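You operate a simulated robot arm through the tools that you are given. There is no shell and no other tool. Be economical: measure what you need, move in short steps, check, and stop when the job is done.

You are at the controls of a simulated two-armed robot. One attempt, no reset.

Task
Take the narrow blue brush and leave it on the top of the front detector head. Put the grey block on the top of the middle line belt away on the top of the packing bench. Take the orange weight and put it on top of the white spool. Take the yellow cloth from the top of the steel table beside the trial line and put it on the top of the middle line detector. Carry the grey crate with both arms and set it on the top of the narrow white belt. Put the brown test puck on top of the blue block on the top of the middle line belt. Fetch the steel tray that says "Base" from the top of the rear belt and set it on the left part of the middle line belt. Put the low yellow test carton on the narrow clear patch of the long bench away on the top of the steel side table. Any order will do. Set down upright: low yellow test carton.

It is judged by the outcome, as a careful person would: the job done as asked, and still so three seconds after it is handed in. It fails if anything else is knocked over, pushed out of place, dropped, spilled or broken. Flat cloth is picked up by pressing the open fingertips on it (5 to 10 N) and closing them slowly along it; thin cloth reads only 2 to 8 mm in the jaws.

Robot
Two 6-joint arms with two-finger grippers on one trunk, on a base that drives. Base frame: it is fixed to the floor where the robot stands at the start and does not move with it; the origin is under the middle of the robot, x ahead of it, y to its left, z up. Readings come in mm, degrees, newtons and seconds.
The left shoulder is at the start at [30, 178, 963], the right one opposite. With the tool pointing down near the work surface each hand reaches from about 560 to 780 mm from the robot's upright axis, wherever it stands, measured 20 degrees to its own side. Places, roughly: blue block (6x6x7 cm) [1000, -200, 800]; brown test puck [750, 0, 750]; grey block (8x6x4 cm) [900, 100, 800]; grey crate [1000, -750, 750]; left part of the middle line belt [800, 900, 800]; low yellow test carton [-7250, 1500, 750]; narrow blue brush (4x8x7 cm) [800, 100, 800]; orange weight [2500, -250, 750]; steel tray [500, -1500, 750]; top of the front detector head (20x54 cm) [-1040, -2080, 1020]; top of the middle line detector (24x52 cm) [880, 360, 1140]; top of the narrow white belt [700, 2900, 800]; top of the packing bench [-7300, -3300, 800]; top of the steel side table [-2900, -2200, 700]; white spool (6x6x5 cm) [2500, 400, 800]; yellow cloth (10x7x3 cm) [2400, -800, 800]. Payload 2.54 kg a hand.
The TCP of each hand is the grasp point between the finger pads, 30 mm short of the fingertips. In the tool frame z runs along the fingers and y along their closing line. Largest opening 116 mm; the body of the gripper starts 95 mm behind the TCP.
Orientation is that of the tool frame in the base frame, as a unit quaternion [w, x, y, z]. With the fingers straight down and closing along the base's y, the tool's x points along the base's -x, its y along +y and its z along -z.

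Tools
- The arms move only by the tool arm_command. It takes "left_commands", "right_commands" or both (then of equal length, played together; a hand with none holds still); each is a list of rows, each an object of numbers (a shift or turn left out is 0, a gripper value left out holds the last): "x", "y", "z": the shift along the base's x, y, z in cm; "wx", "wy", "wz": the turn, a rotation vector about the base's x, y, z in degrees; "grip": the gripper command, from -1 (fully open) to 1 (shut), values between in proportion. In form: [{"x": .., "y": .., "z": .., "wx": .., "wy": .., "wz": .., "grip": ..}, ...]. A call has 1 to 12 rows; each row shifts and turns the commanded pose from where the row before left it. Each row takes 0.2 s and may step no farther than 50 mm and 8.6 degrees from the row before; otherwise, or with a gripper value out of range, the whole call is refused. Where a pose cannot be reached the arm comes as near as it can. A force on the tool above 40 N (or 10 N above the force at the start of the call, whichever is more), or a blocked arm, ends the call early, and 0.2 s more pass. Each finger travels about 153 mm/s and halts on what it meets, pressing with about 24 N; the grip force reading is that of the motor and also rises with nothing between the fingers. The clock runs only during rows and for 0.2 s after the last one: add rows that do not move to give the fingers time. The reply holds the time, the measured pose of the TCP, the force on the tool along the base axes, the opening and the grip force, in the units named above and with some noise, with the torque about the TCP (base axes, N m) and any sound that the robot's microphone picked up.
- Cameras (640 x 400 px; columns grow to the right, rows downward): "scene" is now at [58.4, -0.3, 1705.7]; the picture's right is [-0.01, -1.00, 0.00], its down [-0.59, 0.00, -0.81] and it looks along [0.81, -0.01, -0.59] (base axes); focal length 252 px, centre (320, 200). "left" rides on the left gripper at [69, 15, -122] in its tool frame; the picture's right is [-0.21, 0.98, 0.00], its down [-0.83, -0.18, -0.53] and it looks along [-0.52, -0.11, 0.85] (tool axes); focal length 251 px, centre (320, 200). "right" rides on the right gripper at [69, -15, -122] in its tool frame; the picture's right is [0.21, 0.98, 0.00], its down [-0.83, 0.18, -0.53] and it looks along [-0.52, 0.11, 0.85] (tool axes); focal length 251 px, centre (320, 200).
- snapshot(camera): a new picture of that camera. The clock stands still meanwhile.
- raise_lower(by): slides the trunk up (or, below 0, down) by that many mm; the arms and the scene camera ride with it, the base frame stays. It gives what a move gives, with no picture.
- drive_base(legs): drives the robot by 1 to 6 legs, each [ahead, left, turn to the left] in mm, mm and degrees, along the robot's own axes; the way and the turn of a leg run together, so that a leg with both is an arc; at most 1500 mm and 180 degrees a leg. The arms and the cameras ride along, it lands a little off, and it stops where it bumps. It gives what a move gives.
- pan_tilt(pan, tilt): turns the head with the scene camera to pan (to the left, within 143 degrees either way) and tilt (down, from -29 to 69), counted from straight ahead of the robot. It gives what a move gives.
- pixel_to_xyz(camera, pixels): for up to 12 pixels [column, row] of the newest picture of that camera ("zoom" is the newest enlarged one), the place [x, y, z] in the base frame of the surface seen there, good to about 2 mm. The clock stands still meanwhile.
- inspect(camera, box): a new picture of the part [left, top, right, bottom] of that camera's present view, enlarged. The clock stands still meanwhile.
- hand_in(): hands the job in; it is judged then, once.

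Work in short steps. Measure before you move; look again where a grasp or a placing could have gone wrong, and mend it. You have 145 turns and 182 pictures in all, those below and enlarged ones among them. Open the grippers and draw the arms clear of the work before you hand the job in, unless the task says otherwise; then end with one line.

The tools are called after ">>>" as a command line: name --argument value ..., lists and objects as JSON in quotes. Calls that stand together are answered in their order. arm_command: Moves the arms, as the interface text tells. Its arguments: {"type":"object","properties":{"left_commands":{"type":"array","items":{"type":"object","properties":{"x":{"type":"number"},"y":{"type":"number"},"z":{"type":"number"},"wx":{"type":"number"},"wy":{"type":"number"},"wz":{"type":"number"},"grip":{"type":"number"}}}},"right_commands":{"type":"array","items":{"type":"object","properties":{"x":{"type":"number"},"y":{"type":"number"},"z":{"type":"number"},"wx":{"type":"number"},"wy":{"type":"number"},"wz":{"type":"number"},"grip":{"type":"number"}}}}},"required":[]} The other tools are called the same way: raise_lower (by) slides the trunk up or down; drive_base (legs) drives the base; pan_tilt (pan, tilt) turns the head that bears the scene camera; snapshot (camera) takes a picture; pixel_to_xyz (camera, pixels) gives the place of the surface under pixels of a picture; inspect (camera, box) takes an enlarged picture of a part of a camera's view; hand_in () hands the job in.

At the start:

```text
t: 0.0
left_tool_pos: [507.1, 233.1, 1411.3]
left_orientation: [0.0, 0.001, 1.0, 0.0]
left_wrist_force: [-0.5, -0.1, -0.1]
left_wrist_torque: [0.02, 0.0, -0.01]
left_gripper_width: 115.8
left_finger_force: 0.0
right_tool_pos: [520.9, -167.0, 1354.1]
right_orientation: [0.001, 0.0, 1.0, 0.0]
right_wrist_force: [0.4, -0.3, -0.6]
right_wrist_torque: [-0.01, -0.03, 0.03]
right_gripper_width: 115.9
right_finger_force: 0.1
trunk travel left (down, up): [-175.0, 365.0]
robot x, y, heading: [-0.4, 0.4, 0.1]
head pan, tilt: [-0.5, 36.1]
```

scene: 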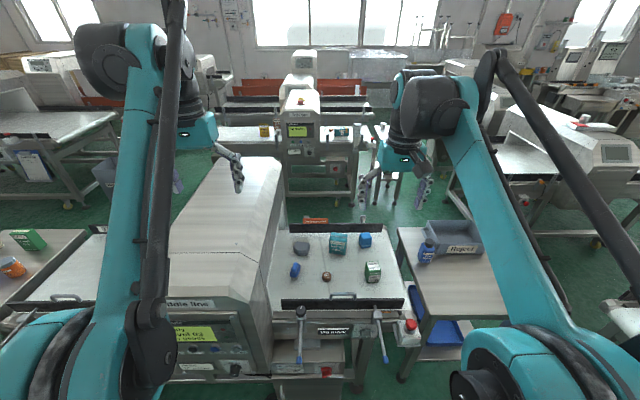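
right: 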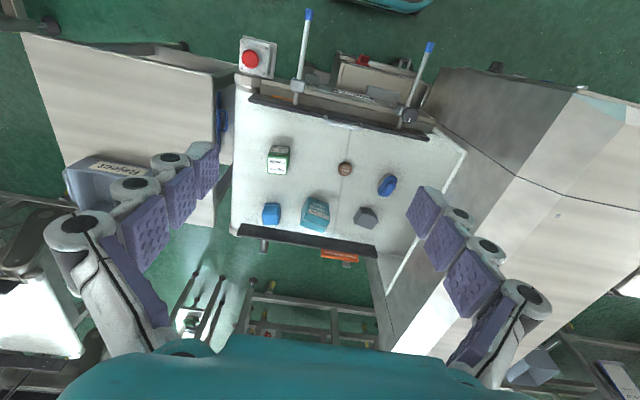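
left: 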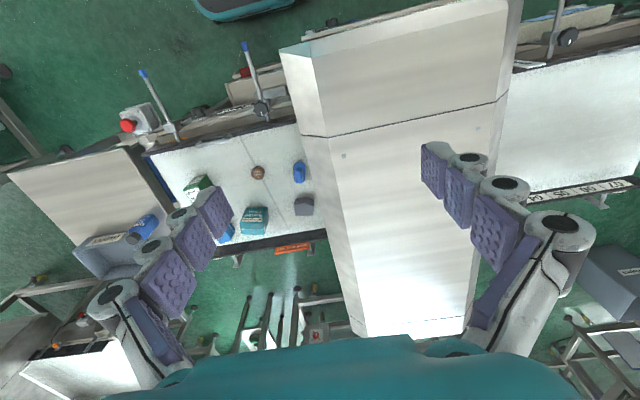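

I look closely at the belt in front (pixels 270-400, 225-310) to identify the brush, puck, blocks.

>>> inspect --camera "scene" --box '[260, 210, 500, 360]'

>>> inspect --camera "right" --box '[220, 80, 460, 260]'

```text
2.67 times, centred on (380, 285) of scene
```

zoom: 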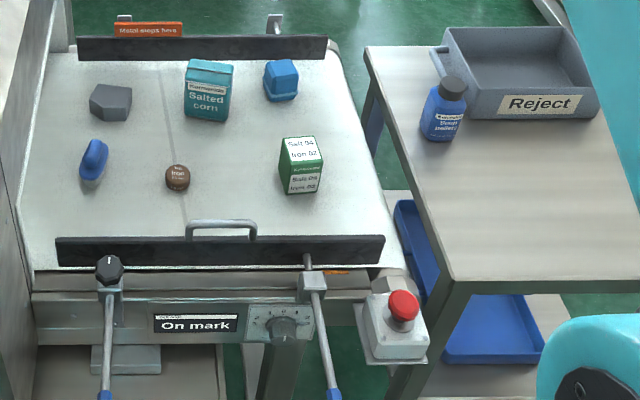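

```text
2.22 times, centred on (340, 170) of right
```

zoom: 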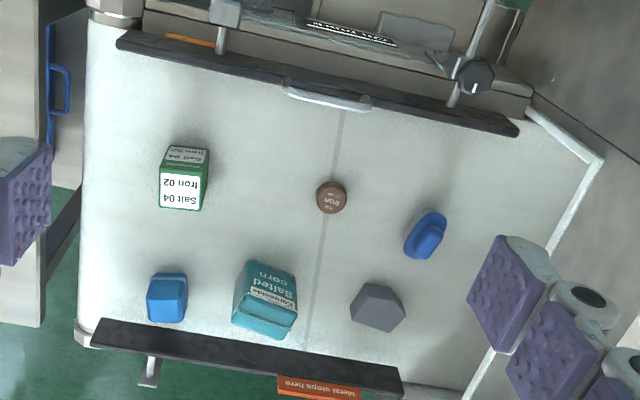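

I measure the items in the enlarged right view: puck (331,197), brush (427,235), grey block (378,305), blue block (167,295), belt, front rail (300,85).

>>> pixel_to_xyz --camera "zoom" --pixels '[[331, 188], [331, 205], [434, 222], [418, 243], [425, 250], [378, 297], [398, 312], [355, 307], [168, 284], [250, 150], [330, 92], [268, 275]]'

>>> pixel_to_xyz --camera "scene" --pixels '[[342, 226], [364, 235], [366, 240], [302, 244], [310, 250], [296, 267], [326, 275], [373, 264], [340, 303], [463, 225], [480, 250], [240, 175]]'

```text
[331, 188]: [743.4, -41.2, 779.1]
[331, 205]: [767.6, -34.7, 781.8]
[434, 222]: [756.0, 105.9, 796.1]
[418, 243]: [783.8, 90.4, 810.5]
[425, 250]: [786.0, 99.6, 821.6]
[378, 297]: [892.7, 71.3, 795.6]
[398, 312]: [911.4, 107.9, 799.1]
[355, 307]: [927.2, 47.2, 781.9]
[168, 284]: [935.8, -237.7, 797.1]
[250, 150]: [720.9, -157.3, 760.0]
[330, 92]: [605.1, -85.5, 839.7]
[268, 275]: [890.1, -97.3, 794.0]
```

```text
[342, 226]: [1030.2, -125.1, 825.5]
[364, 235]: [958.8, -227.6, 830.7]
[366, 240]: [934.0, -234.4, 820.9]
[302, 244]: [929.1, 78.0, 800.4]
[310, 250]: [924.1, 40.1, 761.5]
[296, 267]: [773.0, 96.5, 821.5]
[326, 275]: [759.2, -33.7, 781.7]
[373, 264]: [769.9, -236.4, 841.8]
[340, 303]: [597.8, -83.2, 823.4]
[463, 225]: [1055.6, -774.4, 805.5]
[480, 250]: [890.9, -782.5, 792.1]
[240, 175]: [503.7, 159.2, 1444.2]
```

Puck at (756,-37) top 782, brush (772,97), grey block (910,77), blue block (957,-235) top 831, belt 760. I need to drive closer; I look down to see the room between base and machine.

>>> pan_tilt --pan 0 --tilt 69

>>> snapshot --camera "scene"

```text
t: 1.0
left_tool_pos: [507.8, 232.5, 1412.0]
left_orientation: [0.0, 0.0, 1.0, 0.0]
left_wrist_force: [0.1, 0.8, 0.2]
left_wrist_torque: [0.02, 0.01, -0.02]
left_gripper_width: 115.9
left_finger_force: 0.1
right_tool_pos: [520.5, -168.1, 1352.7]
right_orientation: [0.0, 0.0, 1.0, 0.0]
right_wrist_force: [-0.5, 0.6, -0.1]
right_wrist_torque: [-0.02, 0.0, 0.04]
right_gripper_width: 115.8
right_finger_force: 0.0
trunk travel left (down, up): [-175.0, 365.0]
robot x, y, heading: [-5.0, -1.1, -0.1]
head pan, tilt: [0.0, 68.8]
```

```text
176 pictures are left
```

scene: 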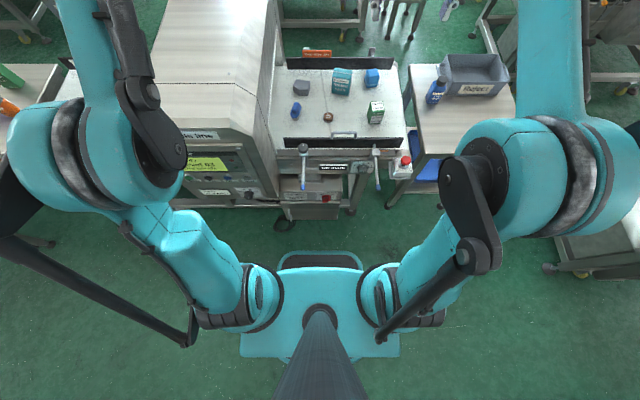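

I measure the base's front bar (320,253) and the machine's near parts.

>>> pixel_to_xyz --camera "scene" --pixels '[[320, 253], [320, 272], [304, 188], [386, 162], [405, 172], [215, 200], [245, 200], [330, 216], [272, 120], [285, 60], [365, 206], [245, 350]]'

```text
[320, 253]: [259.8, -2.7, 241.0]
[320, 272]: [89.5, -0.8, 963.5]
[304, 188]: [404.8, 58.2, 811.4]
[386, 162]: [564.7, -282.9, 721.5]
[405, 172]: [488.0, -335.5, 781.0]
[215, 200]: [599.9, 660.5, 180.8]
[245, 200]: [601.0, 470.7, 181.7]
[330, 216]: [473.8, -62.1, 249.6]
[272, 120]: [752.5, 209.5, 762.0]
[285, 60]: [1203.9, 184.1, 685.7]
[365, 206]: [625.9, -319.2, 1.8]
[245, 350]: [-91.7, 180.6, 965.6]
```

Base front is at x=260 and the nearest machine part at that height at 474, so I can drive about 180 mm ahead. Then look again.

>>> drive_base --legs '[[180, 0, 0]]'

>>> pan_tilt --pan 0 --tilt 45

>>> snapshot --camera "scene"

```text
t: 2.5
left_tool_pos: [691.8, 233.1, 1410.8]
left_orientation: [0.001, -0.001, 1.0, 0.0]
left_wrist_force: [0.2, -0.2, 0.2]
left_wrist_torque: [0.04, 0.05, 0.0]
left_gripper_width: 116.0
left_finger_force: 0.0
right_tool_pos: [704.8, -168.2, 1353.0]
right_orientation: [-0.001, 0.0, 1.0, 0.0]
right_wrist_force: [1.5, 1.2, 0.0]
right_wrist_torque: [0.0, 0.09, -0.02]
right_gripper_width: 115.9
right_finger_force: 0.1
trunk travel left (down, up): [-175.0, 365.0]
robot x, y, heading: [182.6, -1.5, 0.0]
head pan, tilt: [0.0, 68.8]
```

```text
t: 3.4
left_tool_pos: [690.5, 233.7, 1411.8]
left_orientation: [0.0, -0.001, 1.0, 0.0]
left_wrist_force: [-0.2, 0.2, 0.1]
left_wrist_torque: [0.01, -0.01, -0.03]
left_gripper_width: 116.1
left_finger_force: 0.0
right_tool_pos: [704.1, -166.4, 1353.7]
right_orientation: [0.0, 0.0, 1.0, 0.0]
right_wrist_force: [-0.6, -0.1, 0.6]
right_wrist_torque: [0.01, 0.01, -0.03]
right_gripper_width: 116.0
right_finger_force: 0.0
trunk travel left (down, up): [-175.0, 365.0]
robot x, y, heading: [185.7, -1.2, 0.0]
head pan, tilt: [0.0, 45.0]
```

```text
175 pictures are left
```

scene: 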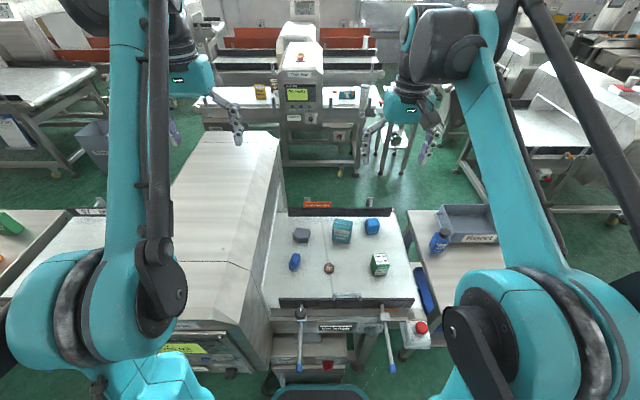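

I bring the right hand down over the puck at (756,-37), tilting the fingers 25° forward (needed later to reach the blue block), leaving the TCP at z≈900.

>>> arm_command --right_commands '[{"x": 0.43, "y": 1.08, "z": -3.8, "wy": -8.3, "grip": 0}, {"x": 0.43, "y": 1.08, "z": -3.8, "wy": -8.3}, {"x": 0.43, "y": 1.08, "z": -3.8, "wy": -8.3}, {"x": 0.43, "y": 1.08, "z": -3.8}, {"x": 0.43, "y": 1.08, "z": -3.8}, {"x": 0.43, "y": 1.08, "z": -3.8}, {"x": 0.43, "y": 1.08, "z": -3.8}, {"x": 0.43, "y": 1.08, "z": -3.8}, {"x": 0.43, "y": 1.08, "z": -3.8}, {"x": 0.43, "y": 1.08, "z": -3.8}, {"x": 0.43, "y": 1.08, "z": -3.8}, {"x": 0.43, "y": 1.08, "z": -3.8}]'

>>> snapshot --camera "right"

```text
t: 6.0
left_tool_pos: [691.9, 234.9, 1411.9]
left_orientation: [-0.001, -0.001, 1.0, 0.0]
left_wrist_force: [0.0, 0.3, -0.7]
left_wrist_torque: [-0.02, 0.05, 0.0]
left_gripper_width: 115.7
left_finger_force: 0.0
right_tool_pos: [755.7, -37.7, 899.2]
right_orientation: [0.215, -0.001, 0.977, 0.0]
right_wrist_force: [-0.8, -0.1, -0.5]
right_wrist_torque: [0.0, 0.0, -0.02]
right_gripper_width: 58.1
right_finger_force: 0.0
trunk travel left (down, up): [-175.0, 365.0]
robot x, y, heading: [184.7, -0.2, 0.2]
head pan, tilt: [0.0, 45.0]
```

```text
174 pictures are left
```

right: 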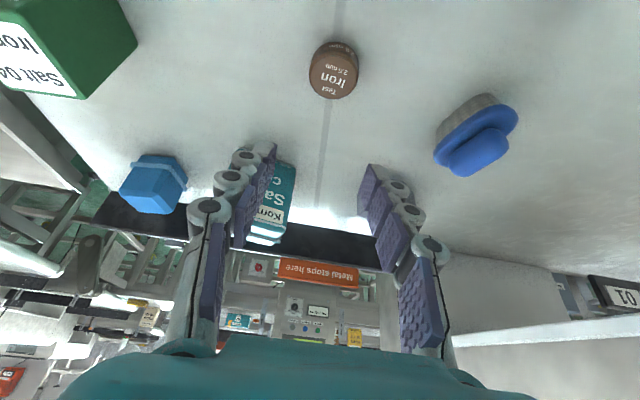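

The puck is at about (333,65) in the right view; I measure it there, plus the blue block.

>>> pixel_to_xyz --camera "right" --pixels '[[338, 47], [332, 90], [312, 70], [357, 70], [145, 180], [155, 160], [475, 100], [500, 112]]'

```text
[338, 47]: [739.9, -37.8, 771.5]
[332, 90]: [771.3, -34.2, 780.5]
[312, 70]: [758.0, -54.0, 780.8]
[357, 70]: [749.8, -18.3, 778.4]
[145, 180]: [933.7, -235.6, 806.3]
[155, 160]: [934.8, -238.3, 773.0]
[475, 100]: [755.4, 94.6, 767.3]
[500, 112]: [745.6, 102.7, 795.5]
```

Puck centre (756,-36). I descend so the tips straddle it at z≈768, then close.

>>> arm_command --right_commands '[{"x": -0.4, "y": 0.1, "z": -4}, {"x": -0.4, "z": -4}, {"z": -2.2}, {"grip": 0.4}, {"grip": 0.7}, {"grip": 0.7}, {}]'

```text
t: 7.6
left_tool_pos: [690.6, 232.9, 1412.3]
left_orientation: [0.0, -0.001, 1.0, -0.001]
left_wrist_force: [-0.4, 0.3, -0.3]
left_wrist_torque: [-0.03, 0.0, -0.05]
left_gripper_width: 116.0
left_finger_force: 0.0
right_tool_pos: [749.6, -33.6, 798.6]
right_orientation: [0.214, -0.002, 0.977, -0.001]
right_wrist_force: [0.2, -0.3, -1.0]
right_wrist_torque: [0.05, -0.02, 0.0]
right_gripper_width: 40.2
right_finger_force: 24.2
right hand out of reach, approached as far as the arm can: row 3
trunk travel left (down, up): [-175.0, 365.0]
robot x, y, heading: [179.6, 2.4, 0.0]
head pan, tilt: [0.0, 45.0]
```

Gripped at 40 mm wide. I lift and move over towards the blue block, then look.

>>> arm_command --right_commands '[{"z": 4}, {"z": 4.5}, {"z": 4.5}, {"x": 3, "y": -3.5, "z": 1}, {"x": 3, "y": -3.5}, {"x": 3, "y": -3.5}, {"x": 3, "y": -3.5}, {"x": 3, "y": -3.5}, {"x": 3, "y": -2}, {}]'

>>> snapshot --camera "right"

>>> inspect --camera "scene" --box '[260, 190, 460, 315]'

```text
t: 9.8
left_tool_pos: [689.4, 233.7, 1411.4]
left_orientation: [0.0, -0.001, 1.0, 0.0]
left_wrist_force: [-0.3, -0.2, 0.0]
left_wrist_torque: [-0.03, -0.03, -0.03]
left_gripper_width: 116.4
left_finger_force: 0.0
right_tool_pos: [936.7, -227.2, 941.6]
right_orientation: [0.216, -0.001, 0.976, 0.0]
right_wrist_force: [-0.4, -0.7, -1.4]
right_wrist_torque: [0.01, 0.0, -0.02]
right_gripper_width: 39.8
right_finger_force: 24.0
trunk travel left (down, up): [-175.0, 365.0]
robot x, y, heading: [179.9, 1.6, 0.3]
head pan, tilt: [0.0, 45.0]
```

```text
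173 pictures are left
```

right: 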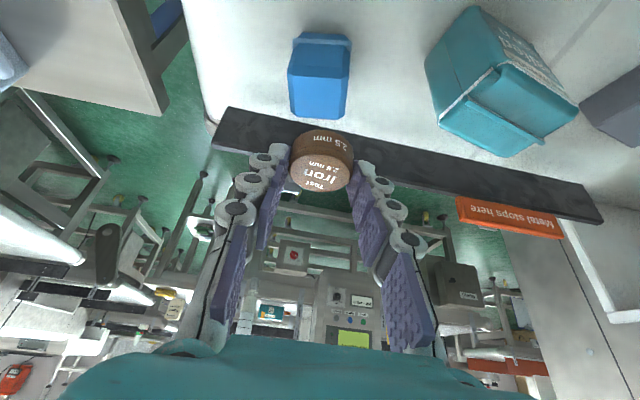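

```text
3.20 times, centred on (360, 252) of scene
```

zoom: 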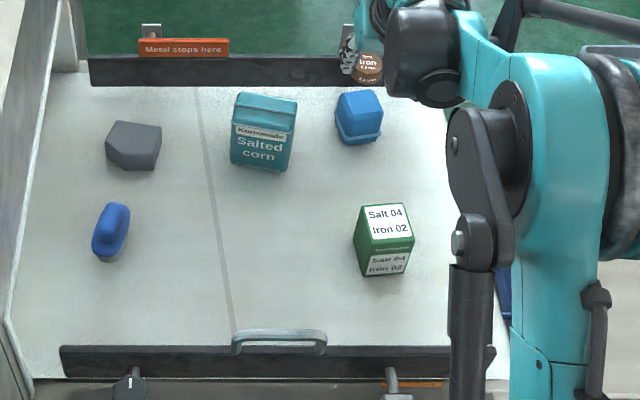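

I measure the blue block's top face in both views.

>>> pixel_to_xyz --camera "right" --pixels '[[320, 80], [320, 95], [320, 112], [297, 95], [343, 95], [320, 145], [305, 175]]'

>>> pixel_to_xyz --camera "zoom" --pixels '[[358, 95], [358, 112], [342, 100], [378, 100], [358, 120]]'

```text
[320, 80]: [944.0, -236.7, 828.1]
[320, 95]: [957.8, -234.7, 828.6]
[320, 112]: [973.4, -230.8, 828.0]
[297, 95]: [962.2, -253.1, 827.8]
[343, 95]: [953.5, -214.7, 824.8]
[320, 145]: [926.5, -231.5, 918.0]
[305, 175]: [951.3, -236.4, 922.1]
```

```text
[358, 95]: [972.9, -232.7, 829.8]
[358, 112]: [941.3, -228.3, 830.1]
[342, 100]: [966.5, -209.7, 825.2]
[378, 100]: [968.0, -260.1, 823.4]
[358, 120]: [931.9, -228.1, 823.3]
```

Block top is centred at (958,-234) z≈829. I shift and lower to TCP z≈871 and check before release.

>>> arm_command --right_commands '[{"x": 1.55, "y": -0.65}, {"z": -3.5}, {"z": -3.2}, {}, {}]'

>>> inspect --camera "scene" --box '[320, 200, 420, 262]'

>>> snapshot --camera "right"

```text
t: 11.0
left_tool_pos: [691.1, 232.6, 1412.3]
left_orientation: [-0.001, -0.001, 1.0, 0.0]
left_wrist_force: [0.9, 0.0, 0.3]
left_wrist_torque: [-0.02, 0.02, -0.02]
left_gripper_width: 116.0
left_finger_force: 0.1
right_tool_pos: [949.5, -235.9, 871.6]
right_orientation: [0.216, -0.001, 0.976, 0.001]
right_wrist_force: [0.3, -0.5, 0.0]
right_wrist_torque: [-0.01, -0.03, -0.03]
right_gripper_width: 40.1
right_finger_force: 23.9
trunk travel left (down, up): [-175.0, 365.0]
robot x, y, heading: [186.9, 1.1, 0.3]
head pan, tilt: [0.0, 45.0]
```

```text
6.40 times, centred on (370, 231) of scene
```

zoom: 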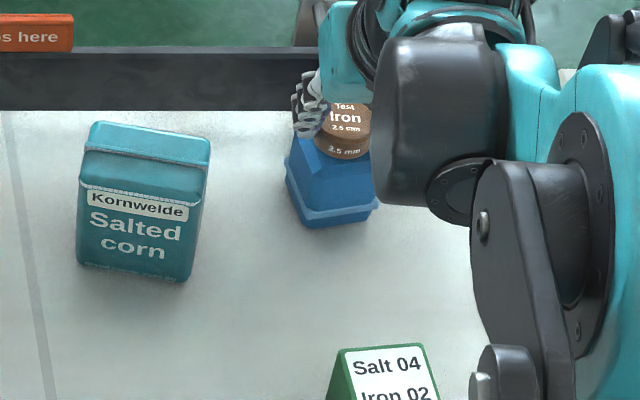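

```text
170 pictures are left
```

right: 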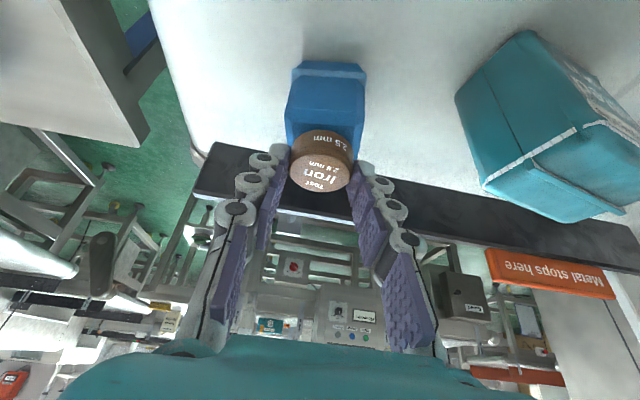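

I check puck against block top in the right view.

>>> pixel_to_xyz --camera "right" --pixels '[[320, 155], [318, 185], [322, 170], [322, 125], [295, 125], [355, 125], [325, 105]]'

```text
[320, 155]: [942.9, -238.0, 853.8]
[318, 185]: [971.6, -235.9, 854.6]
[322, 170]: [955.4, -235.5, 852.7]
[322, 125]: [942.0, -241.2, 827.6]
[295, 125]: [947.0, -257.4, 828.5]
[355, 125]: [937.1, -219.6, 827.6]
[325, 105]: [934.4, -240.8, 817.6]
```

Puck centred within ~3 mm and about 4 mm above. I lower, release gently and rise.

>>> arm_command --right_commands '[{"y": 0.15, "z": -0.4}, {}, {"grip": 0.55}, {"grip": 0.4}, {"grip": 0.3}, {}, {"z": 3, "x": -1.2}, {"z": 4, "x": -1.5}, {"z": 4}]'

>>> snapshot --camera "right"

```text
t: 13.0
left_tool_pos: [688.8, 234.1, 1411.6]
left_orientation: [0.001, -0.001, 1.0, 0.0]
left_wrist_force: [0.5, 0.6, -0.5]
left_wrist_torque: [-0.02, -0.02, 0.01]
left_gripper_width: 116.0
left_finger_force: 0.1
right_tool_pos: [915.7, -233.6, 979.5]
right_orientation: [0.215, -0.001, 0.977, -0.001]
right_wrist_force: [-0.2, 0.0, -0.5]
right_wrist_torque: [-0.02, 0.01, -0.01]
right_gripper_width: 41.5
right_finger_force: 10.0
trunk travel left (down, up): [-175.0, 365.0]
robot x, y, heading: [184.4, 2.5, -0.2]
head pan, tilt: [0.0, 45.0]
```

```text
169 pictures are left
```

right: 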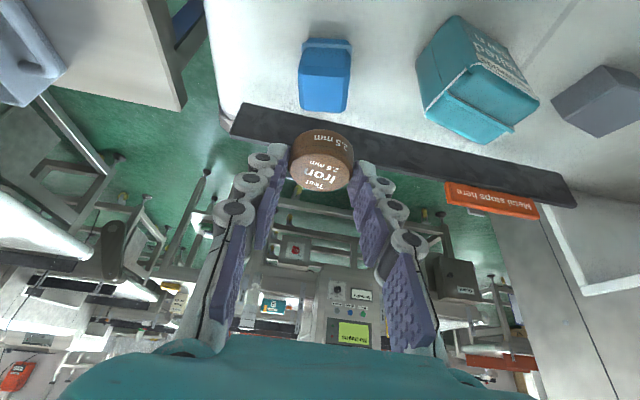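

The puck is still held (grip 0.3 equals 41 mm opening). I go back down the same way and open wider.

>>> arm_command --right_commands '[{"grip": 0.5}, {"z": -4}, {"z": -4, "x": 1.5}, {"z": -2.5, "x": 1.2}, {"z": -0.3}, {}]'

>>> snapshot --camera "right"

>>> pixel_to_xyz --camera "right" --pixels '[[320, 155], [318, 185], [322, 170], [322, 125], [295, 125], [355, 125], [325, 105]]'

```text
t: 14.4
left_tool_pos: [691.8, 233.6, 1411.3]
left_orientation: [0.0, 0.0, 1.0, 0.0]
left_wrist_force: [0.3, -0.2, 0.1]
left_wrist_torque: [-0.03, 0.0, 0.0]
left_gripper_width: 116.1
left_finger_force: 0.0
right_tool_pos: [946.6, -232.4, 867.8]
right_orientation: [0.216, -0.001, 0.976, 0.001]
right_wrist_force: [0.3, 0.5, -0.3]
right_wrist_torque: [0.02, 0.03, 0.0]
right_gripper_width: 40.5
right_finger_force: 24.1
trunk travel left (down, up): [-175.0, 365.0]
robot x, y, heading: [183.3, 1.7, 0.1]
head pan, tilt: [0.0, 45.0]
```

```text
168 pictures are left
```

right: 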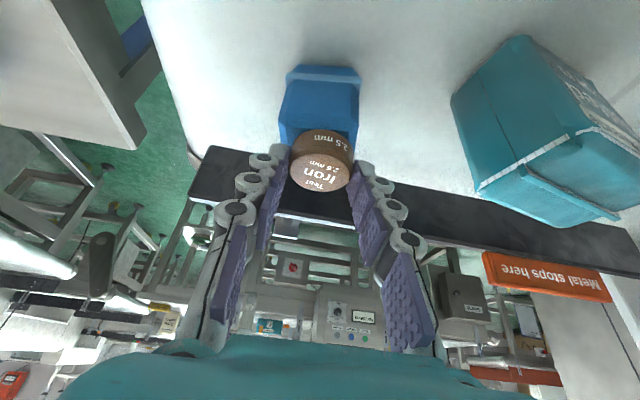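

```text
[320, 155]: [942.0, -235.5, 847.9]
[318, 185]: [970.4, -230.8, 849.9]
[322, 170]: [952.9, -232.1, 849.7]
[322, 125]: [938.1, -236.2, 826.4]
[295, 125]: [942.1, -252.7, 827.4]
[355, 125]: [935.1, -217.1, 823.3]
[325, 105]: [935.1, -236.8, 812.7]
```

Puck sits at (956,-232), level with the block top; I open to about 70 mm and rise.

>>> arm_command --right_commands '[{"z": -0.1}, {"grip": 0.1}, {"grip": -0.2}, {"grip": -0.2}, {}, {"z": 3, "x": -1.2}, {"z": 4, "x": -1.5}, {"z": 4}]'

>>> snapshot --camera "right"

```text
t: 16.2
left_tool_pos: [689.1, 233.9, 1412.5]
left_orientation: [0.0, -0.001, 1.0, 0.0]
left_wrist_force: [-1.1, -0.1, 0.3]
left_wrist_torque: [-0.03, -0.02, 0.0]
left_gripper_width: 116.0
left_finger_force: 0.0
right_tool_pos: [920.6, -237.7, 977.5]
right_orientation: [0.216, -0.001, 0.976, 0.0]
right_wrist_force: [-0.1, 0.2, 0.6]
right_wrist_torque: [-0.02, 0.02, -0.02]
right_gripper_width: 69.6
right_finger_force: 0.0
trunk travel left (down, up): [-175.0, 365.0]
robot x, y, heading: [181.2, 0.5, 0.2]
head pan, tilt: [0.0, 45.0]
```

```text
167 pictures are left
```

right: 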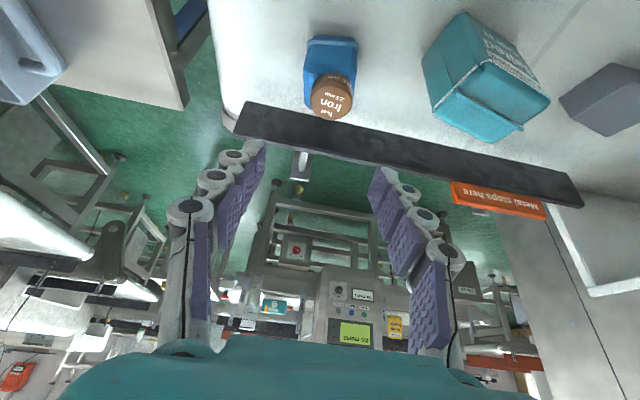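

The puck stays on the block. Next the right hand goes over the grey block (910,77), passing above the corn box (top 825), with the hand opened fully.

>>> arm_command --right_commands '[{"x": -0.3, "y": 3.9, "grip": -1}, {"x": -0.3, "y": 3.9}, {"x": -0.3, "y": 3.9}, {"x": -0.3, "y": 3.9}, {"x": -0.3, "y": 3.9}, {"x": -0.3, "y": 3.9}, {"x": -0.3, "y": 3.9}, {"x": -0.3, "y": 3.9, "z": -2}, {"z": -2}]'

>>> snapshot --camera "right"

>>> inspect --camera "scene" --box '[250, 190, 450, 315]'

```text
t: 18.2
left_tool_pos: [691.2, 232.2, 1411.5]
left_orientation: [0.0, -0.001, 1.0, 0.0]
left_wrist_force: [0.2, -1.3, -0.6]
left_wrist_torque: [-0.01, 0.03, 0.01]
left_gripper_width: 115.9
left_finger_force: 0.0
right_tool_pos: [897.0, 76.7, 940.1]
right_orientation: [0.216, 0.0, 0.976, 0.001]
right_wrist_force: [0.7, 0.5, 0.2]
right_wrist_torque: [0.05, 0.03, 0.0]
right_gripper_width: 115.7
right_finger_force: 0.1
trunk travel left (down, up): [-175.0, 365.0]
robot x, y, heading: [184.6, 0.0, 0.1]
head pan, tilt: [0.0, 45.0]
```

```text
166 pictures are left
```

right: 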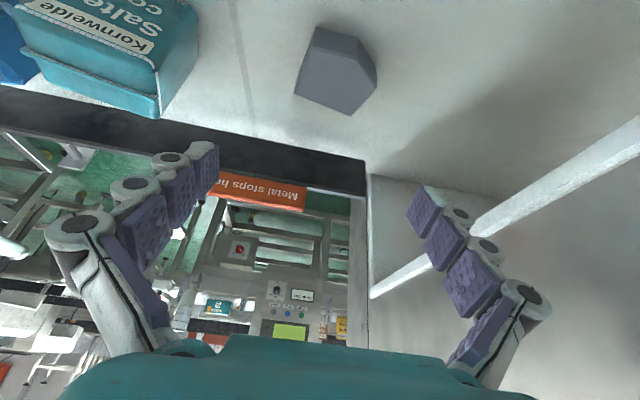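

```text
3.20 times, centred on (350, 252) of scene
```

zoom: 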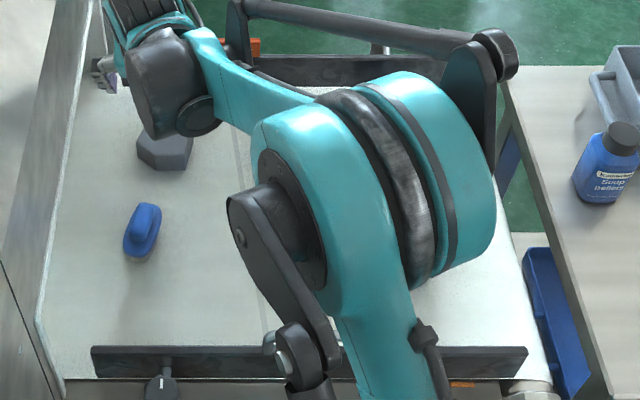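

I measure the grey block's outline and the white side rail.

>>> pixel_to_xyz --camera "right" --pixels '[[320, 60], [362, 62], [374, 72], [350, 112], [298, 94], [330, 85], [318, 30], [358, 40], [600, 155], [520, 205]]'

```text
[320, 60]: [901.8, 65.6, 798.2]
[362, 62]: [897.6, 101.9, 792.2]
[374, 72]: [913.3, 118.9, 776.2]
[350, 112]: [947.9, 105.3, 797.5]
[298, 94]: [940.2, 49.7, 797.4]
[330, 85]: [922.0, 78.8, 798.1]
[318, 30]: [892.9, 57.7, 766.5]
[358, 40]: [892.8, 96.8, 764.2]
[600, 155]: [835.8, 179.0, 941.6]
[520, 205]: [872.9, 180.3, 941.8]
```

Block's gripping faces slant ~-15°, so I turn the hand -15° about z, move over its middle and descend, then close.

>>> arm_command --right_commands '[{"x": 0.9, "y": 0.3, "wz": -7.5}, {"x": 1, "y": 0.4, "wz": -7.5}, {"z": -4.5}, {"z": -4.5}, {"z": -3}, {"z": -2.2}, {"grip": -0.4}, {"grip": 0.2}, {"grip": 0.4}, {"grip": 0.4}, {}]'

>>> snapshot --camera "right"

```text
t: 20.6
left_tool_pos: [690.5, 234.5, 1411.1]
left_orientation: [0.0, -0.001, 1.0, 0.0]
left_wrist_force: [-1.0, -0.4, 0.6]
left_wrist_torque: [0.01, -0.02, -0.02]
left_gripper_width: 115.8
left_finger_force: 0.1
right_tool_pos: [915.7, 85.9, 797.9]
right_orientation: [0.213, 0.127, 0.968, -0.028]
right_wrist_force: [0.2, -0.5, 0.1]
right_wrist_torque: [0.0, 0.02, -0.01]
right_gripper_width: 68.4
right_finger_force: 24.0
trunk travel left (down, up): [-175.0, 365.0]
robot x, y, heading: [182.8, 2.3, -0.0]
head pan, tilt: [0.0, 45.0]
```

```text
164 pictures are left
```

right: 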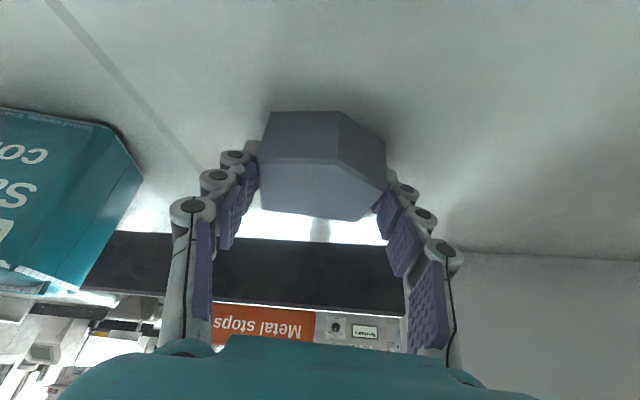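

The grey block is held (68 mm). I lift it straight up 25 cm and draw it back towards the robot.

>>> arm_command --right_commands '[{"z": 4}, {"z": 5}, {"z": 5}, {"z": 5}, {"z": 5}, {"z": 5}, {"x": -3, "y": -3, "z": 2}, {"x": -3, "y": -3, "z": 2}, {"x": -3, "y": -3}, {"x": -3, "y": -3}, {"x": -3, "y": -3}, {}]'

>>> drive_base --legs '[[0, -250, 0]]'

>>> snapshot --camera "scene"

```text
t: 23.2
left_tool_pos: [692.1, 233.7, 1412.2]
left_orientation: [0.0, -0.001, 1.0, 0.0]
left_wrist_force: [0.6, 0.5, -0.1]
left_wrist_torque: [0.01, 0.0, -0.03]
left_gripper_width: 116.2
left_finger_force: 0.0
right_tool_pos: [766.7, -66.5, 1126.5]
right_orientation: [0.213, 0.127, 0.968, -0.03]
right_wrist_force: [0.7, -0.7, 0.3]
right_wrist_torque: [0.0, 0.01, 0.02]
right_gripper_width: 68.2
right_finger_force: 24.4
trunk travel left (down, up): [-175.0, 365.0]
robot x, y, heading: [185.2, -0.5, -0.1]
head pan, tilt: [0.0, 45.0]
```

```text
t: 25.0
left_tool_pos: [692.6, -22.8, 1412.0]
left_orientation: [-0.001, 0.004, 1.0, -0.001]
left_wrist_force: [-0.2, -0.6, -0.4]
left_wrist_torque: [0.03, 0.01, -0.04]
left_gripper_width: 115.9
left_finger_force: 0.1
right_tool_pos: [765.4, -323.2, 1127.1]
right_orientation: [0.214, 0.131, 0.968, -0.029]
right_wrist_force: [0.4, 0.1, -0.3]
right_wrist_torque: [0.03, 0.01, 0.0]
right_gripper_width: 68.0
right_finger_force: 24.3
trunk travel left (down, up): [-175.0, 365.0]
robot x, y, heading: [185.4, -250.5, -0.3]
head pan, tilt: [0.0, 45.0]
```

```text
163 pictures are left
```

scene: 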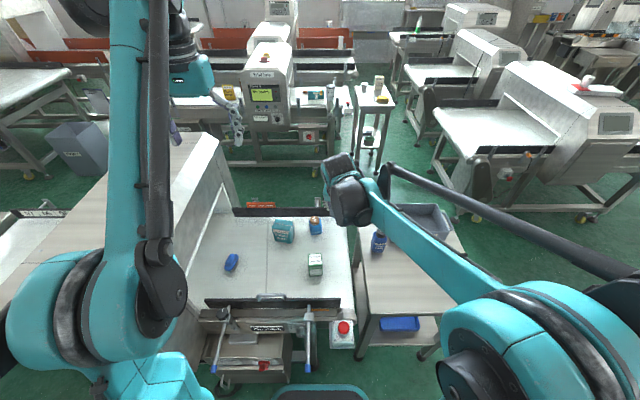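

Brush is at (231,262) in the scene view. I bring the left hand vertically down to z≈960 over it.

>>> arm_command --left_commands '[{"x": 0.55, "y": 0.95, "z": -3.77}, {"x": 0.55, "y": 0.95, "z": -3.77}, {"x": 0.55, "y": 0.95, "z": -3.77}, {"x": 0.55, "y": 0.95, "z": -3.77}, {"x": 0.55, "y": 0.95, "z": -3.77}, {"x": 0.55, "y": 0.95, "z": -3.77}, {"x": 0.55, "y": 0.95, "z": -3.77}, {"x": 0.55, "y": 0.95, "z": -3.77}, {"x": 0.55, "y": 0.95, "z": -3.77}, {"x": 0.55, "y": 0.95, "z": -3.77}, {"x": 0.55, "y": 0.95, "z": -3.77}, {"x": 0.55, "y": 0.95, "z": -3.77, "grip": -0.2}]'

>>> snapshot --camera "left"

```text
t: 27.6
left_tool_pos: [757.4, 93.6, 958.2]
left_orientation: [0.001, 0.003, 1.0, -0.001]
left_wrist_force: [-0.4, 0.2, 0.5]
left_wrist_torque: [0.01, 0.03, -0.01]
left_gripper_width: 69.5
left_finger_force: 0.1
right_tool_pos: [766.5, -321.2, 1125.5]
right_orientation: [0.214, 0.13, 0.968, -0.03]
right_wrist_force: [0.7, 0.3, 0.3]
right_wrist_torque: [-0.03, 0.07, 0.02]
right_gripper_width: 68.2
right_finger_force: 24.1
trunk travel left (down, up): [-175.0, 365.0]
robot x, y, heading: [185.4, -248.0, -0.5]
head pan, tilt: [0.0, 45.0]
```

```text
162 pictures are left
```

left: 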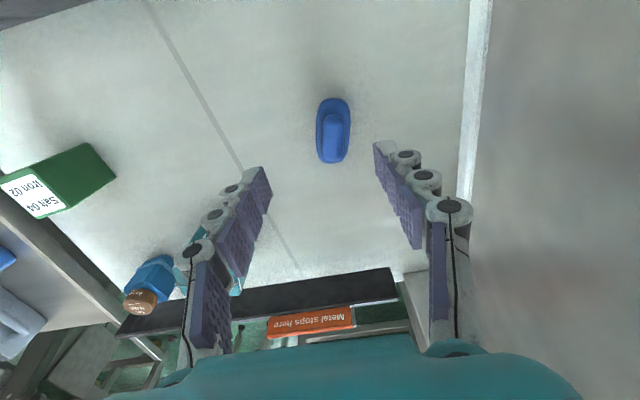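

I measure the brush's ends and sides in the left view.

>>> pixel_to_xyz --camera "left" --pixels '[[335, 100], [332, 160], [332, 120], [332, 140], [318, 130], [348, 130], [470, 100], [334, 110]]'

```text
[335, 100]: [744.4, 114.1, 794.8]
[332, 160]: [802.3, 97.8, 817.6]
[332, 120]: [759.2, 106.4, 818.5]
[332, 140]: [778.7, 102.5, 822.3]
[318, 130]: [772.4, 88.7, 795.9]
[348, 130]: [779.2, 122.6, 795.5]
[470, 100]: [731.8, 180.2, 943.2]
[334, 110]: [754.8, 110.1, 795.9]
```

Brush centre (776,104), long axis at -15°. I turn the left hand to match, descend to z≈806 and close.

>>> arm_command --left_commands '[{"x": 0.95, "y": 0.5, "wz": -7.5}, {"x": 0.95, "y": 0.5, "wz": -7.5}, {"z": -4.5}, {"z": -4.5}, {"z": -3.5}, {"z": -2.7}, {"grip": 0.2}, {"grip": 0.6}, {"grip": 0.6}, {}]'

>>> snapshot --camera "left"

```text
t: 29.8
left_tool_pos: [776.1, 101.9, 808.0]
left_orientation: [0.0, 0.134, 0.991, -0.001]
left_wrist_force: [-0.3, -0.3, -0.7]
left_wrist_torque: [-0.02, -0.01, 0.01]
left_gripper_width: 38.8
left_finger_force: 24.2
right_tool_pos: [766.1, -322.5, 1126.4]
right_orientation: [0.214, 0.131, 0.968, -0.029]
right_wrist_force: [-0.3, 0.0, -0.1]
right_wrist_torque: [0.0, 0.0, 0.04]
right_gripper_width: 68.2
right_finger_force: 24.2
trunk travel left (down, up): [-175.0, 365.0]
robot x, y, heading: [183.1, -253.1, -0.8]
head pan, tilt: [0.0, 45.0]
```

```text
161 pictures are left
```

left: 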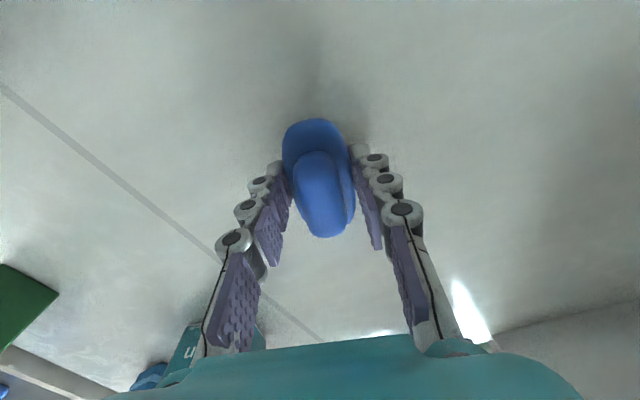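

Brush held (39 mm). I lift it, then look to the right and behind for the route to the front detector head.

>>> arm_command --left_commands '[{"z": 4}, {"z": 5}, {"z": 5}, {"z": 5}, {"z": 5}, {"z": 5}, {"x": -2, "y": -2, "z": 4}, {"x": -3, "y": -2, "z": 3}, {"x": -3}, {"x": -3}, {}]'

>>> pan_tilt --pan -90 --tilt 30

>>> snapshot --camera "scene"

>>> pan_tilt --pan -143 --tilt 25

>>> snapshot --camera "scene"

```text
t: 32.2
left_tool_pos: [669.8, 63.6, 1168.2]
left_orientation: [0.0, 0.133, 0.991, 0.0]
left_wrist_force: [0.3, -0.2, 0.0]
left_wrist_torque: [-0.02, 0.02, -0.04]
left_gripper_width: 38.7
left_finger_force: 23.9
right_tool_pos: [766.0, -322.9, 1126.1]
right_orientation: [0.212, 0.13, 0.968, -0.03]
right_wrist_force: [1.1, 1.1, -1.6]
right_wrist_torque: [0.03, 0.0, -0.01]
right_gripper_width: 68.3
right_finger_force: 24.0
trunk travel left (down, up): [-175.0, 365.0]
robot x, y, heading: [182.5, -249.9, -0.4]
head pan, tilt: [0.0, 45.0]
```

```text
t: 33.9
left_tool_pos: [669.8, 62.1, 1167.9]
left_orientation: [0.0, 0.134, 0.991, 0.0]
left_wrist_force: [0.2, 0.0, -1.5]
left_wrist_torque: [0.02, -0.02, -0.01]
left_gripper_width: 38.6
left_finger_force: 24.4
right_tool_pos: [765.8, -322.2, 1126.2]
right_orientation: [0.214, 0.131, 0.968, -0.029]
right_wrist_force: [0.1, 0.1, -0.2]
right_wrist_torque: [-0.01, 0.04, 0.02]
right_gripper_width: 68.4
right_finger_force: 23.7
trunk travel left (down, up): [-175.0, 365.0]
robot x, y, heading: [181.6, -254.5, -0.4]
head pan, tilt: [-90.0, 30.0]
```

```text
160 pictures are left
```

scene: 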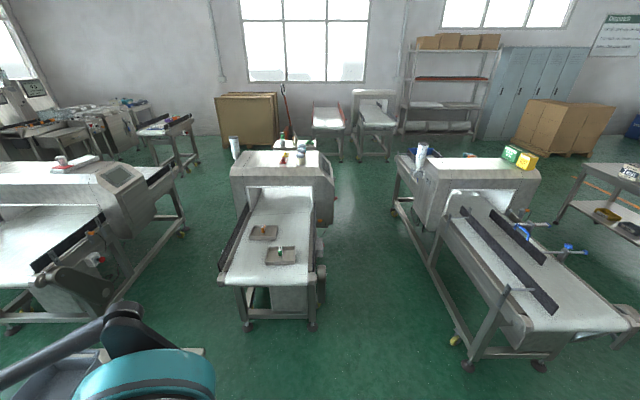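

```text
t: 35.1
left_tool_pos: [669.8, 64.0, 1168.3]
left_orientation: [0.0, 0.134, 0.991, 0.0]
left_wrist_force: [0.3, -0.1, -0.1]
left_wrist_torque: [0.0, 0.01, -0.02]
left_gripper_width: 38.6
left_finger_force: 24.2
right_tool_pos: [765.7, -321.9, 1126.9]
right_orientation: [0.214, 0.13, 0.968, -0.029]
right_wrist_force: [-0.2, 0.0, 0.0]
right_wrist_torque: [0.03, -0.02, 0.0]
right_gripper_width: 68.3
right_finger_force: 23.9
trunk travel left (down, up): [-175.0, 365.0]
robot x, y, heading: [182.6, -249.6, -0.2]
head pan, tilt: [-143.0, 25.0]
```

```text
159 pictures are left
```

scene: 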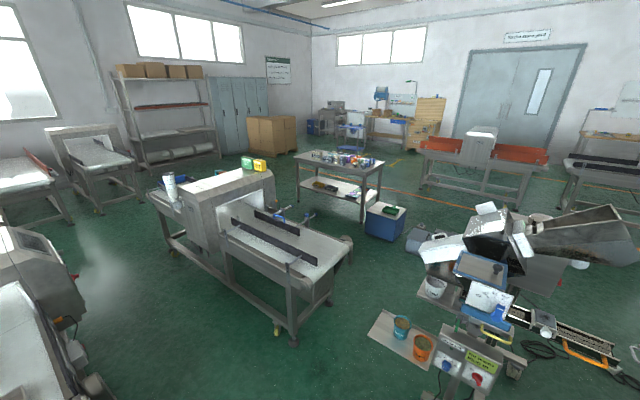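

I measure the front detector head's top, its machine's ends, side table and the obstacle on the right.

>>> pixel_to_xyz --camera "scene" --pixels '[[230, 185], [200, 190], [215, 200], [262, 178], [258, 168], [240, 165], [350, 245], [290, 340], [292, 156], [384, 162], [330, 175], [172, 190]]'

>>> pixel_to_xyz --camera "scene" --pixels '[[375, 325], [425, 355], [440, 280], [370, 220], [410, 245], [365, 230], [490, 355], [295, 205], [440, 170], [530, 180], [310, 215], [330, 135]]'

>>> inspect --camera "scene" --box '[140, 130, 380, 280]'

```text
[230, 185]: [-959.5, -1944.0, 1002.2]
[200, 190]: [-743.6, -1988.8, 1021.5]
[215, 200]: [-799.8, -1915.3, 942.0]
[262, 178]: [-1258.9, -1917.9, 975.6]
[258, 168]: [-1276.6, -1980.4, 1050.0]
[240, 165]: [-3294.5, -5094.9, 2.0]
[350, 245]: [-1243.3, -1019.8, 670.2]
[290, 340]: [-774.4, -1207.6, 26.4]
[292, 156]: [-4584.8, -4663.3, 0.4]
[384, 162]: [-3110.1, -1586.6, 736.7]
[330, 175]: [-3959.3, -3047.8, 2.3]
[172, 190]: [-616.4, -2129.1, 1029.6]
```

```text
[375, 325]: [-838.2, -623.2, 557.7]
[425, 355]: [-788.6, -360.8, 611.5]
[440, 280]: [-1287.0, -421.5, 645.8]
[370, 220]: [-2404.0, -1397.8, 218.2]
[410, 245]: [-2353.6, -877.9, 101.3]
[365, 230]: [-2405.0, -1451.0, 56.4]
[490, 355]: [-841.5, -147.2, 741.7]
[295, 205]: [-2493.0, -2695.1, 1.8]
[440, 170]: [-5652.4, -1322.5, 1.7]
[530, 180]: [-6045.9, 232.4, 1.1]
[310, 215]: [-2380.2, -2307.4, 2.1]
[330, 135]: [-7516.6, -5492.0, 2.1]
```

```text
2.67 times, centred on (260, 205) of scene
```

zoom: 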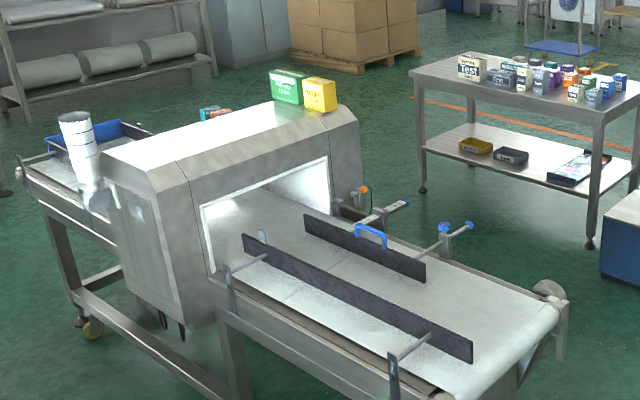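

The head top lies around x -1310..-770, y -2000..-2160, z≈1020. Route: back off 360, turn right 90°, go down the aisle at x≈-180 to y≈-2080. I raise the trunk 200 mm first for clearance.

>>> raise_lower --by 200

>>> drive_base --legs '[[-360, 0, 0], [0, 0, -90], [1300, 0, 0]]'

>>> pan_tilt --pan 0 --tilt 45

>>> snapshot --camera "scene"

```text
t: 37.2
left_tool_pos: [669.6, 63.1, 1368.1]
left_orientation: [0.0, 0.134, 0.991, 0.0]
left_wrist_force: [-0.1, -0.3, -0.5]
left_wrist_torque: [0.01, 0.02, 0.01]
left_gripper_width: 38.5
left_finger_force: 23.6
right_tool_pos: [766.9, -322.7, 1326.4]
right_orientation: [0.213, 0.13, 0.968, -0.028]
right_wrist_force: [-0.4, -0.6, -1.1]
right_wrist_torque: [-0.01, 0.02, -0.01]
right_gripper_width: 68.1
right_finger_force: 24.2
trunk travel left (down, up): [-375.0, 165.0]
robot x, y, heading: [182.7, -251.4, -0.4]
head pan, tilt: [-143.0, 25.0]
```

```text
t: 49.6
left_tool_pos: [60.7, -2036.8, 1368.9]
left_orientation: [0.0, 0.806, 0.592, 0.001]
left_wrist_force: [0.6, -0.3, -1.5]
left_wrist_torque: [-0.01, 0.01, 0.0]
left_gripper_width: 38.4
left_finger_force: 24.7
right_tool_pos: [-326.5, -2119.9, 1326.5]
right_orientation: [0.128, 0.787, 0.578, -0.174]
right_wrist_force: [0.3, -0.1, -0.9]
right_wrist_torque: [-0.03, -0.02, 0.01]
right_gripper_width: 68.4
right_finger_force: 24.4
trunk travel left (down, up): [-375.0, 165.0]
robot x, y, heading: [-236.3, -1537.6, -92.3]
head pan, tilt: [-143.0, 25.0]
```

```text
t: 51.9
left_tool_pos: [60.9, -2037.5, 1368.4]
left_orientation: [0.0, 0.806, 0.592, 0.0]
left_wrist_force: [0.2, 0.1, -0.6]
left_wrist_torque: [0.0, 0.02, -0.01]
left_gripper_width: 38.7
left_finger_force: 23.6
right_tool_pos: [-326.8, -2120.9, 1326.3]
right_orientation: [0.127, 0.787, 0.578, -0.174]
right_wrist_force: [-0.5, 0.0, -0.3]
right_wrist_torque: [0.01, 0.0, 0.01]
right_gripper_width: 68.2
right_finger_force: 23.5
trunk travel left (down, up): [-375.0, 165.0]
robot x, y, heading: [-232.3, -1536.0, -92.3]
head pan, tilt: [0.0, 45.0]
```

```text
157 pictures are left
```

scene: 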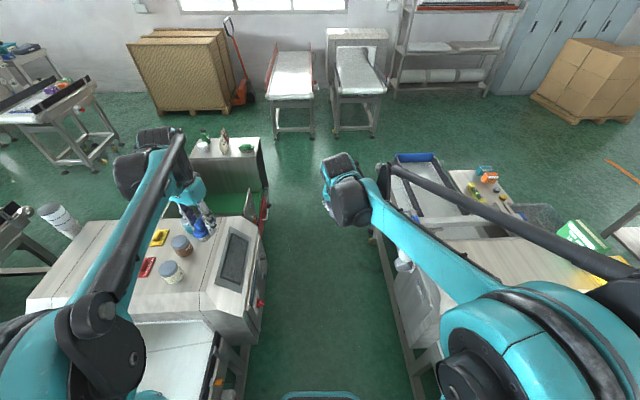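

The aisle is free. I check where the machine's near side is before turning towards it.

>>> pixel_to_xyz --camera "scene" --pixels '[[400, 350], [375, 240], [402, 262], [420, 290], [410, 380], [440, 250], [530, 245], [258, 300], [245, 230], [560, 235], [600, 265], [500, 280]]'

```text
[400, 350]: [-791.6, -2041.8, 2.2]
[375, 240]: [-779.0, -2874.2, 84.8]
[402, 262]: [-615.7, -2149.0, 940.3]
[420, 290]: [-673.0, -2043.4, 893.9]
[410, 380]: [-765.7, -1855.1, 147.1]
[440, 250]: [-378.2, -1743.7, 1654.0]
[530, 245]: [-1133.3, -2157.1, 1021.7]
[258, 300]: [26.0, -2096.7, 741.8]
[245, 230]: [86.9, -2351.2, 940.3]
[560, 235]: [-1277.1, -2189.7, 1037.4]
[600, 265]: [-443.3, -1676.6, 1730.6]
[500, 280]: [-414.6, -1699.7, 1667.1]
```

I drive on to y≈-1940, shifting to x≈-330, then turn to face the head.

>>> drive_base --legs '[[400, -90, 0], [0, 0, -87.7]]'

>>> snapshot --camera "scene"

```text
t: 58.0
left_tool_pos: [-809.1, -2270.3, 1368.1]
left_orientation: [0.001, 0.994, -0.105, 0.0]
left_wrist_force: [0.0, -1.1, -0.7]
left_wrist_torque: [0.0, -0.02, 0.02]
left_gripper_width: 38.7
left_finger_force: 23.5
right_tool_pos: [-927.8, -1891.9, 1327.7]
right_orientation: [-0.022, 0.971, -0.103, -0.214]
right_wrist_force: [0.3, 0.2, 0.1]
right_wrist_torque: [-0.01, -0.01, 0.01]
right_gripper_width: 68.6
right_finger_force: 24.0
trunk travel left (down, up): [-375.0, 165.0]
robot x, y, heading: [-338.0, -1928.6, -177.0]
head pan, tilt: [0.0, 45.0]
```

```text
156 pictures are left
```

scene: 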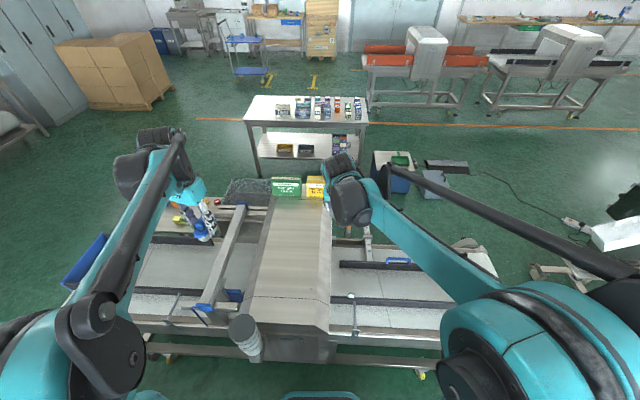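

I measure the head's top surface: (290,250), (265,250), (318,250), (290,285), (285,215).

>>> pixel_to_xyz --camera "scene" --pixels '[[290, 250], [266, 250], [276, 250], [318, 250], [328, 250], [290, 285], [290, 215], [240, 330], [288, 185], [205, 235], [285, 160], [355, 110]]'

```text
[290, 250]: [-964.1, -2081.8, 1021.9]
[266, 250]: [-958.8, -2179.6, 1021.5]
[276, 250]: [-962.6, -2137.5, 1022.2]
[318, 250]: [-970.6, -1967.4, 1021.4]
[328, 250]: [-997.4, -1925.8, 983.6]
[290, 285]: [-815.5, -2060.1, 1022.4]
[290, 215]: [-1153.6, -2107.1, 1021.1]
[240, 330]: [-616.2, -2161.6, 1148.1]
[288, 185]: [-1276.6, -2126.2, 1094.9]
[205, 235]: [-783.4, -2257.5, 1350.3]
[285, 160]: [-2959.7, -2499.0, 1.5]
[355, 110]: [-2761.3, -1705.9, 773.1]
```

Top centre (-962,-2080), z 1022. I move the left hand over it and down to z≈1110, then check.

>>> arm_command --left_commands '[{"x": -3, "y": 3.8}, {"x": -3, "y": 3.8}, {"x": -3, "y": 3.8}, {"x": -3, "y": 3.8}, {"x": -3.1, "y": 3.8}, {"z": -5}, {"z": -5}, {"z": -5}, {"z": -5}, {"z": -5}, {}]'

>>> snapshot --camera "left"

>>> snapshot --camera "scene"

```text
t: 60.4
left_tool_pos: [-958.5, -2076.6, 1119.6]
left_orientation: [0.0, 0.995, -0.104, 0.0]
left_wrist_force: [0.3, 0.2, 0.2]
left_wrist_torque: [0.01, 0.02, 0.0]
left_gripper_width: 38.6
left_finger_force: 23.9
right_tool_pos: [-927.6, -1891.9, 1326.0]
right_orientation: [-0.022, 0.971, -0.102, -0.214]
right_wrist_force: [0.1, -0.3, 0.4]
right_wrist_torque: [-0.03, 0.04, 0.0]
right_gripper_width: 68.3
right_finger_force: 23.8
trunk travel left (down, up): [-375.0, 165.0]
robot x, y, heading: [-342.9, -1928.8, -176.9]
head pan, tilt: [0.0, 45.0]
```

```text
155 pictures are left
```

left: 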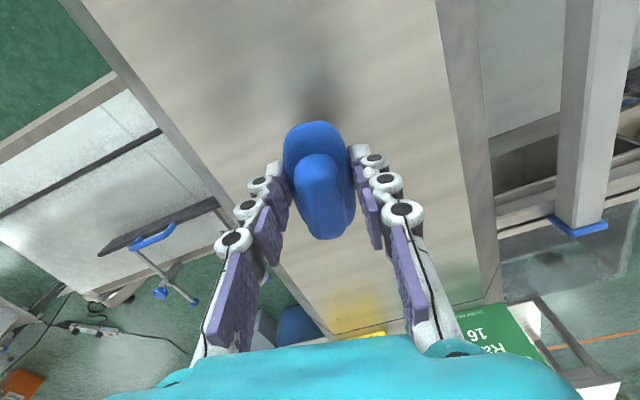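

```text
154 pictures are left
```

scene: 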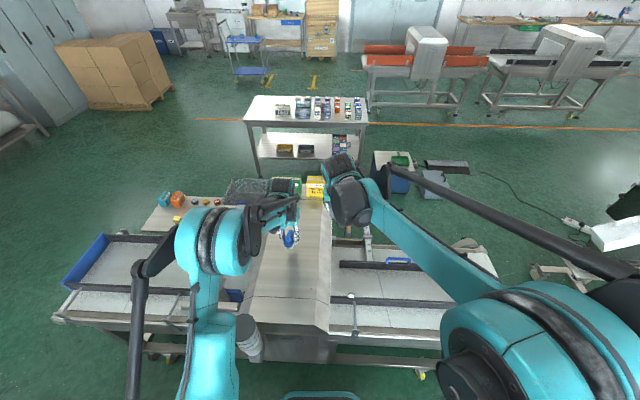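

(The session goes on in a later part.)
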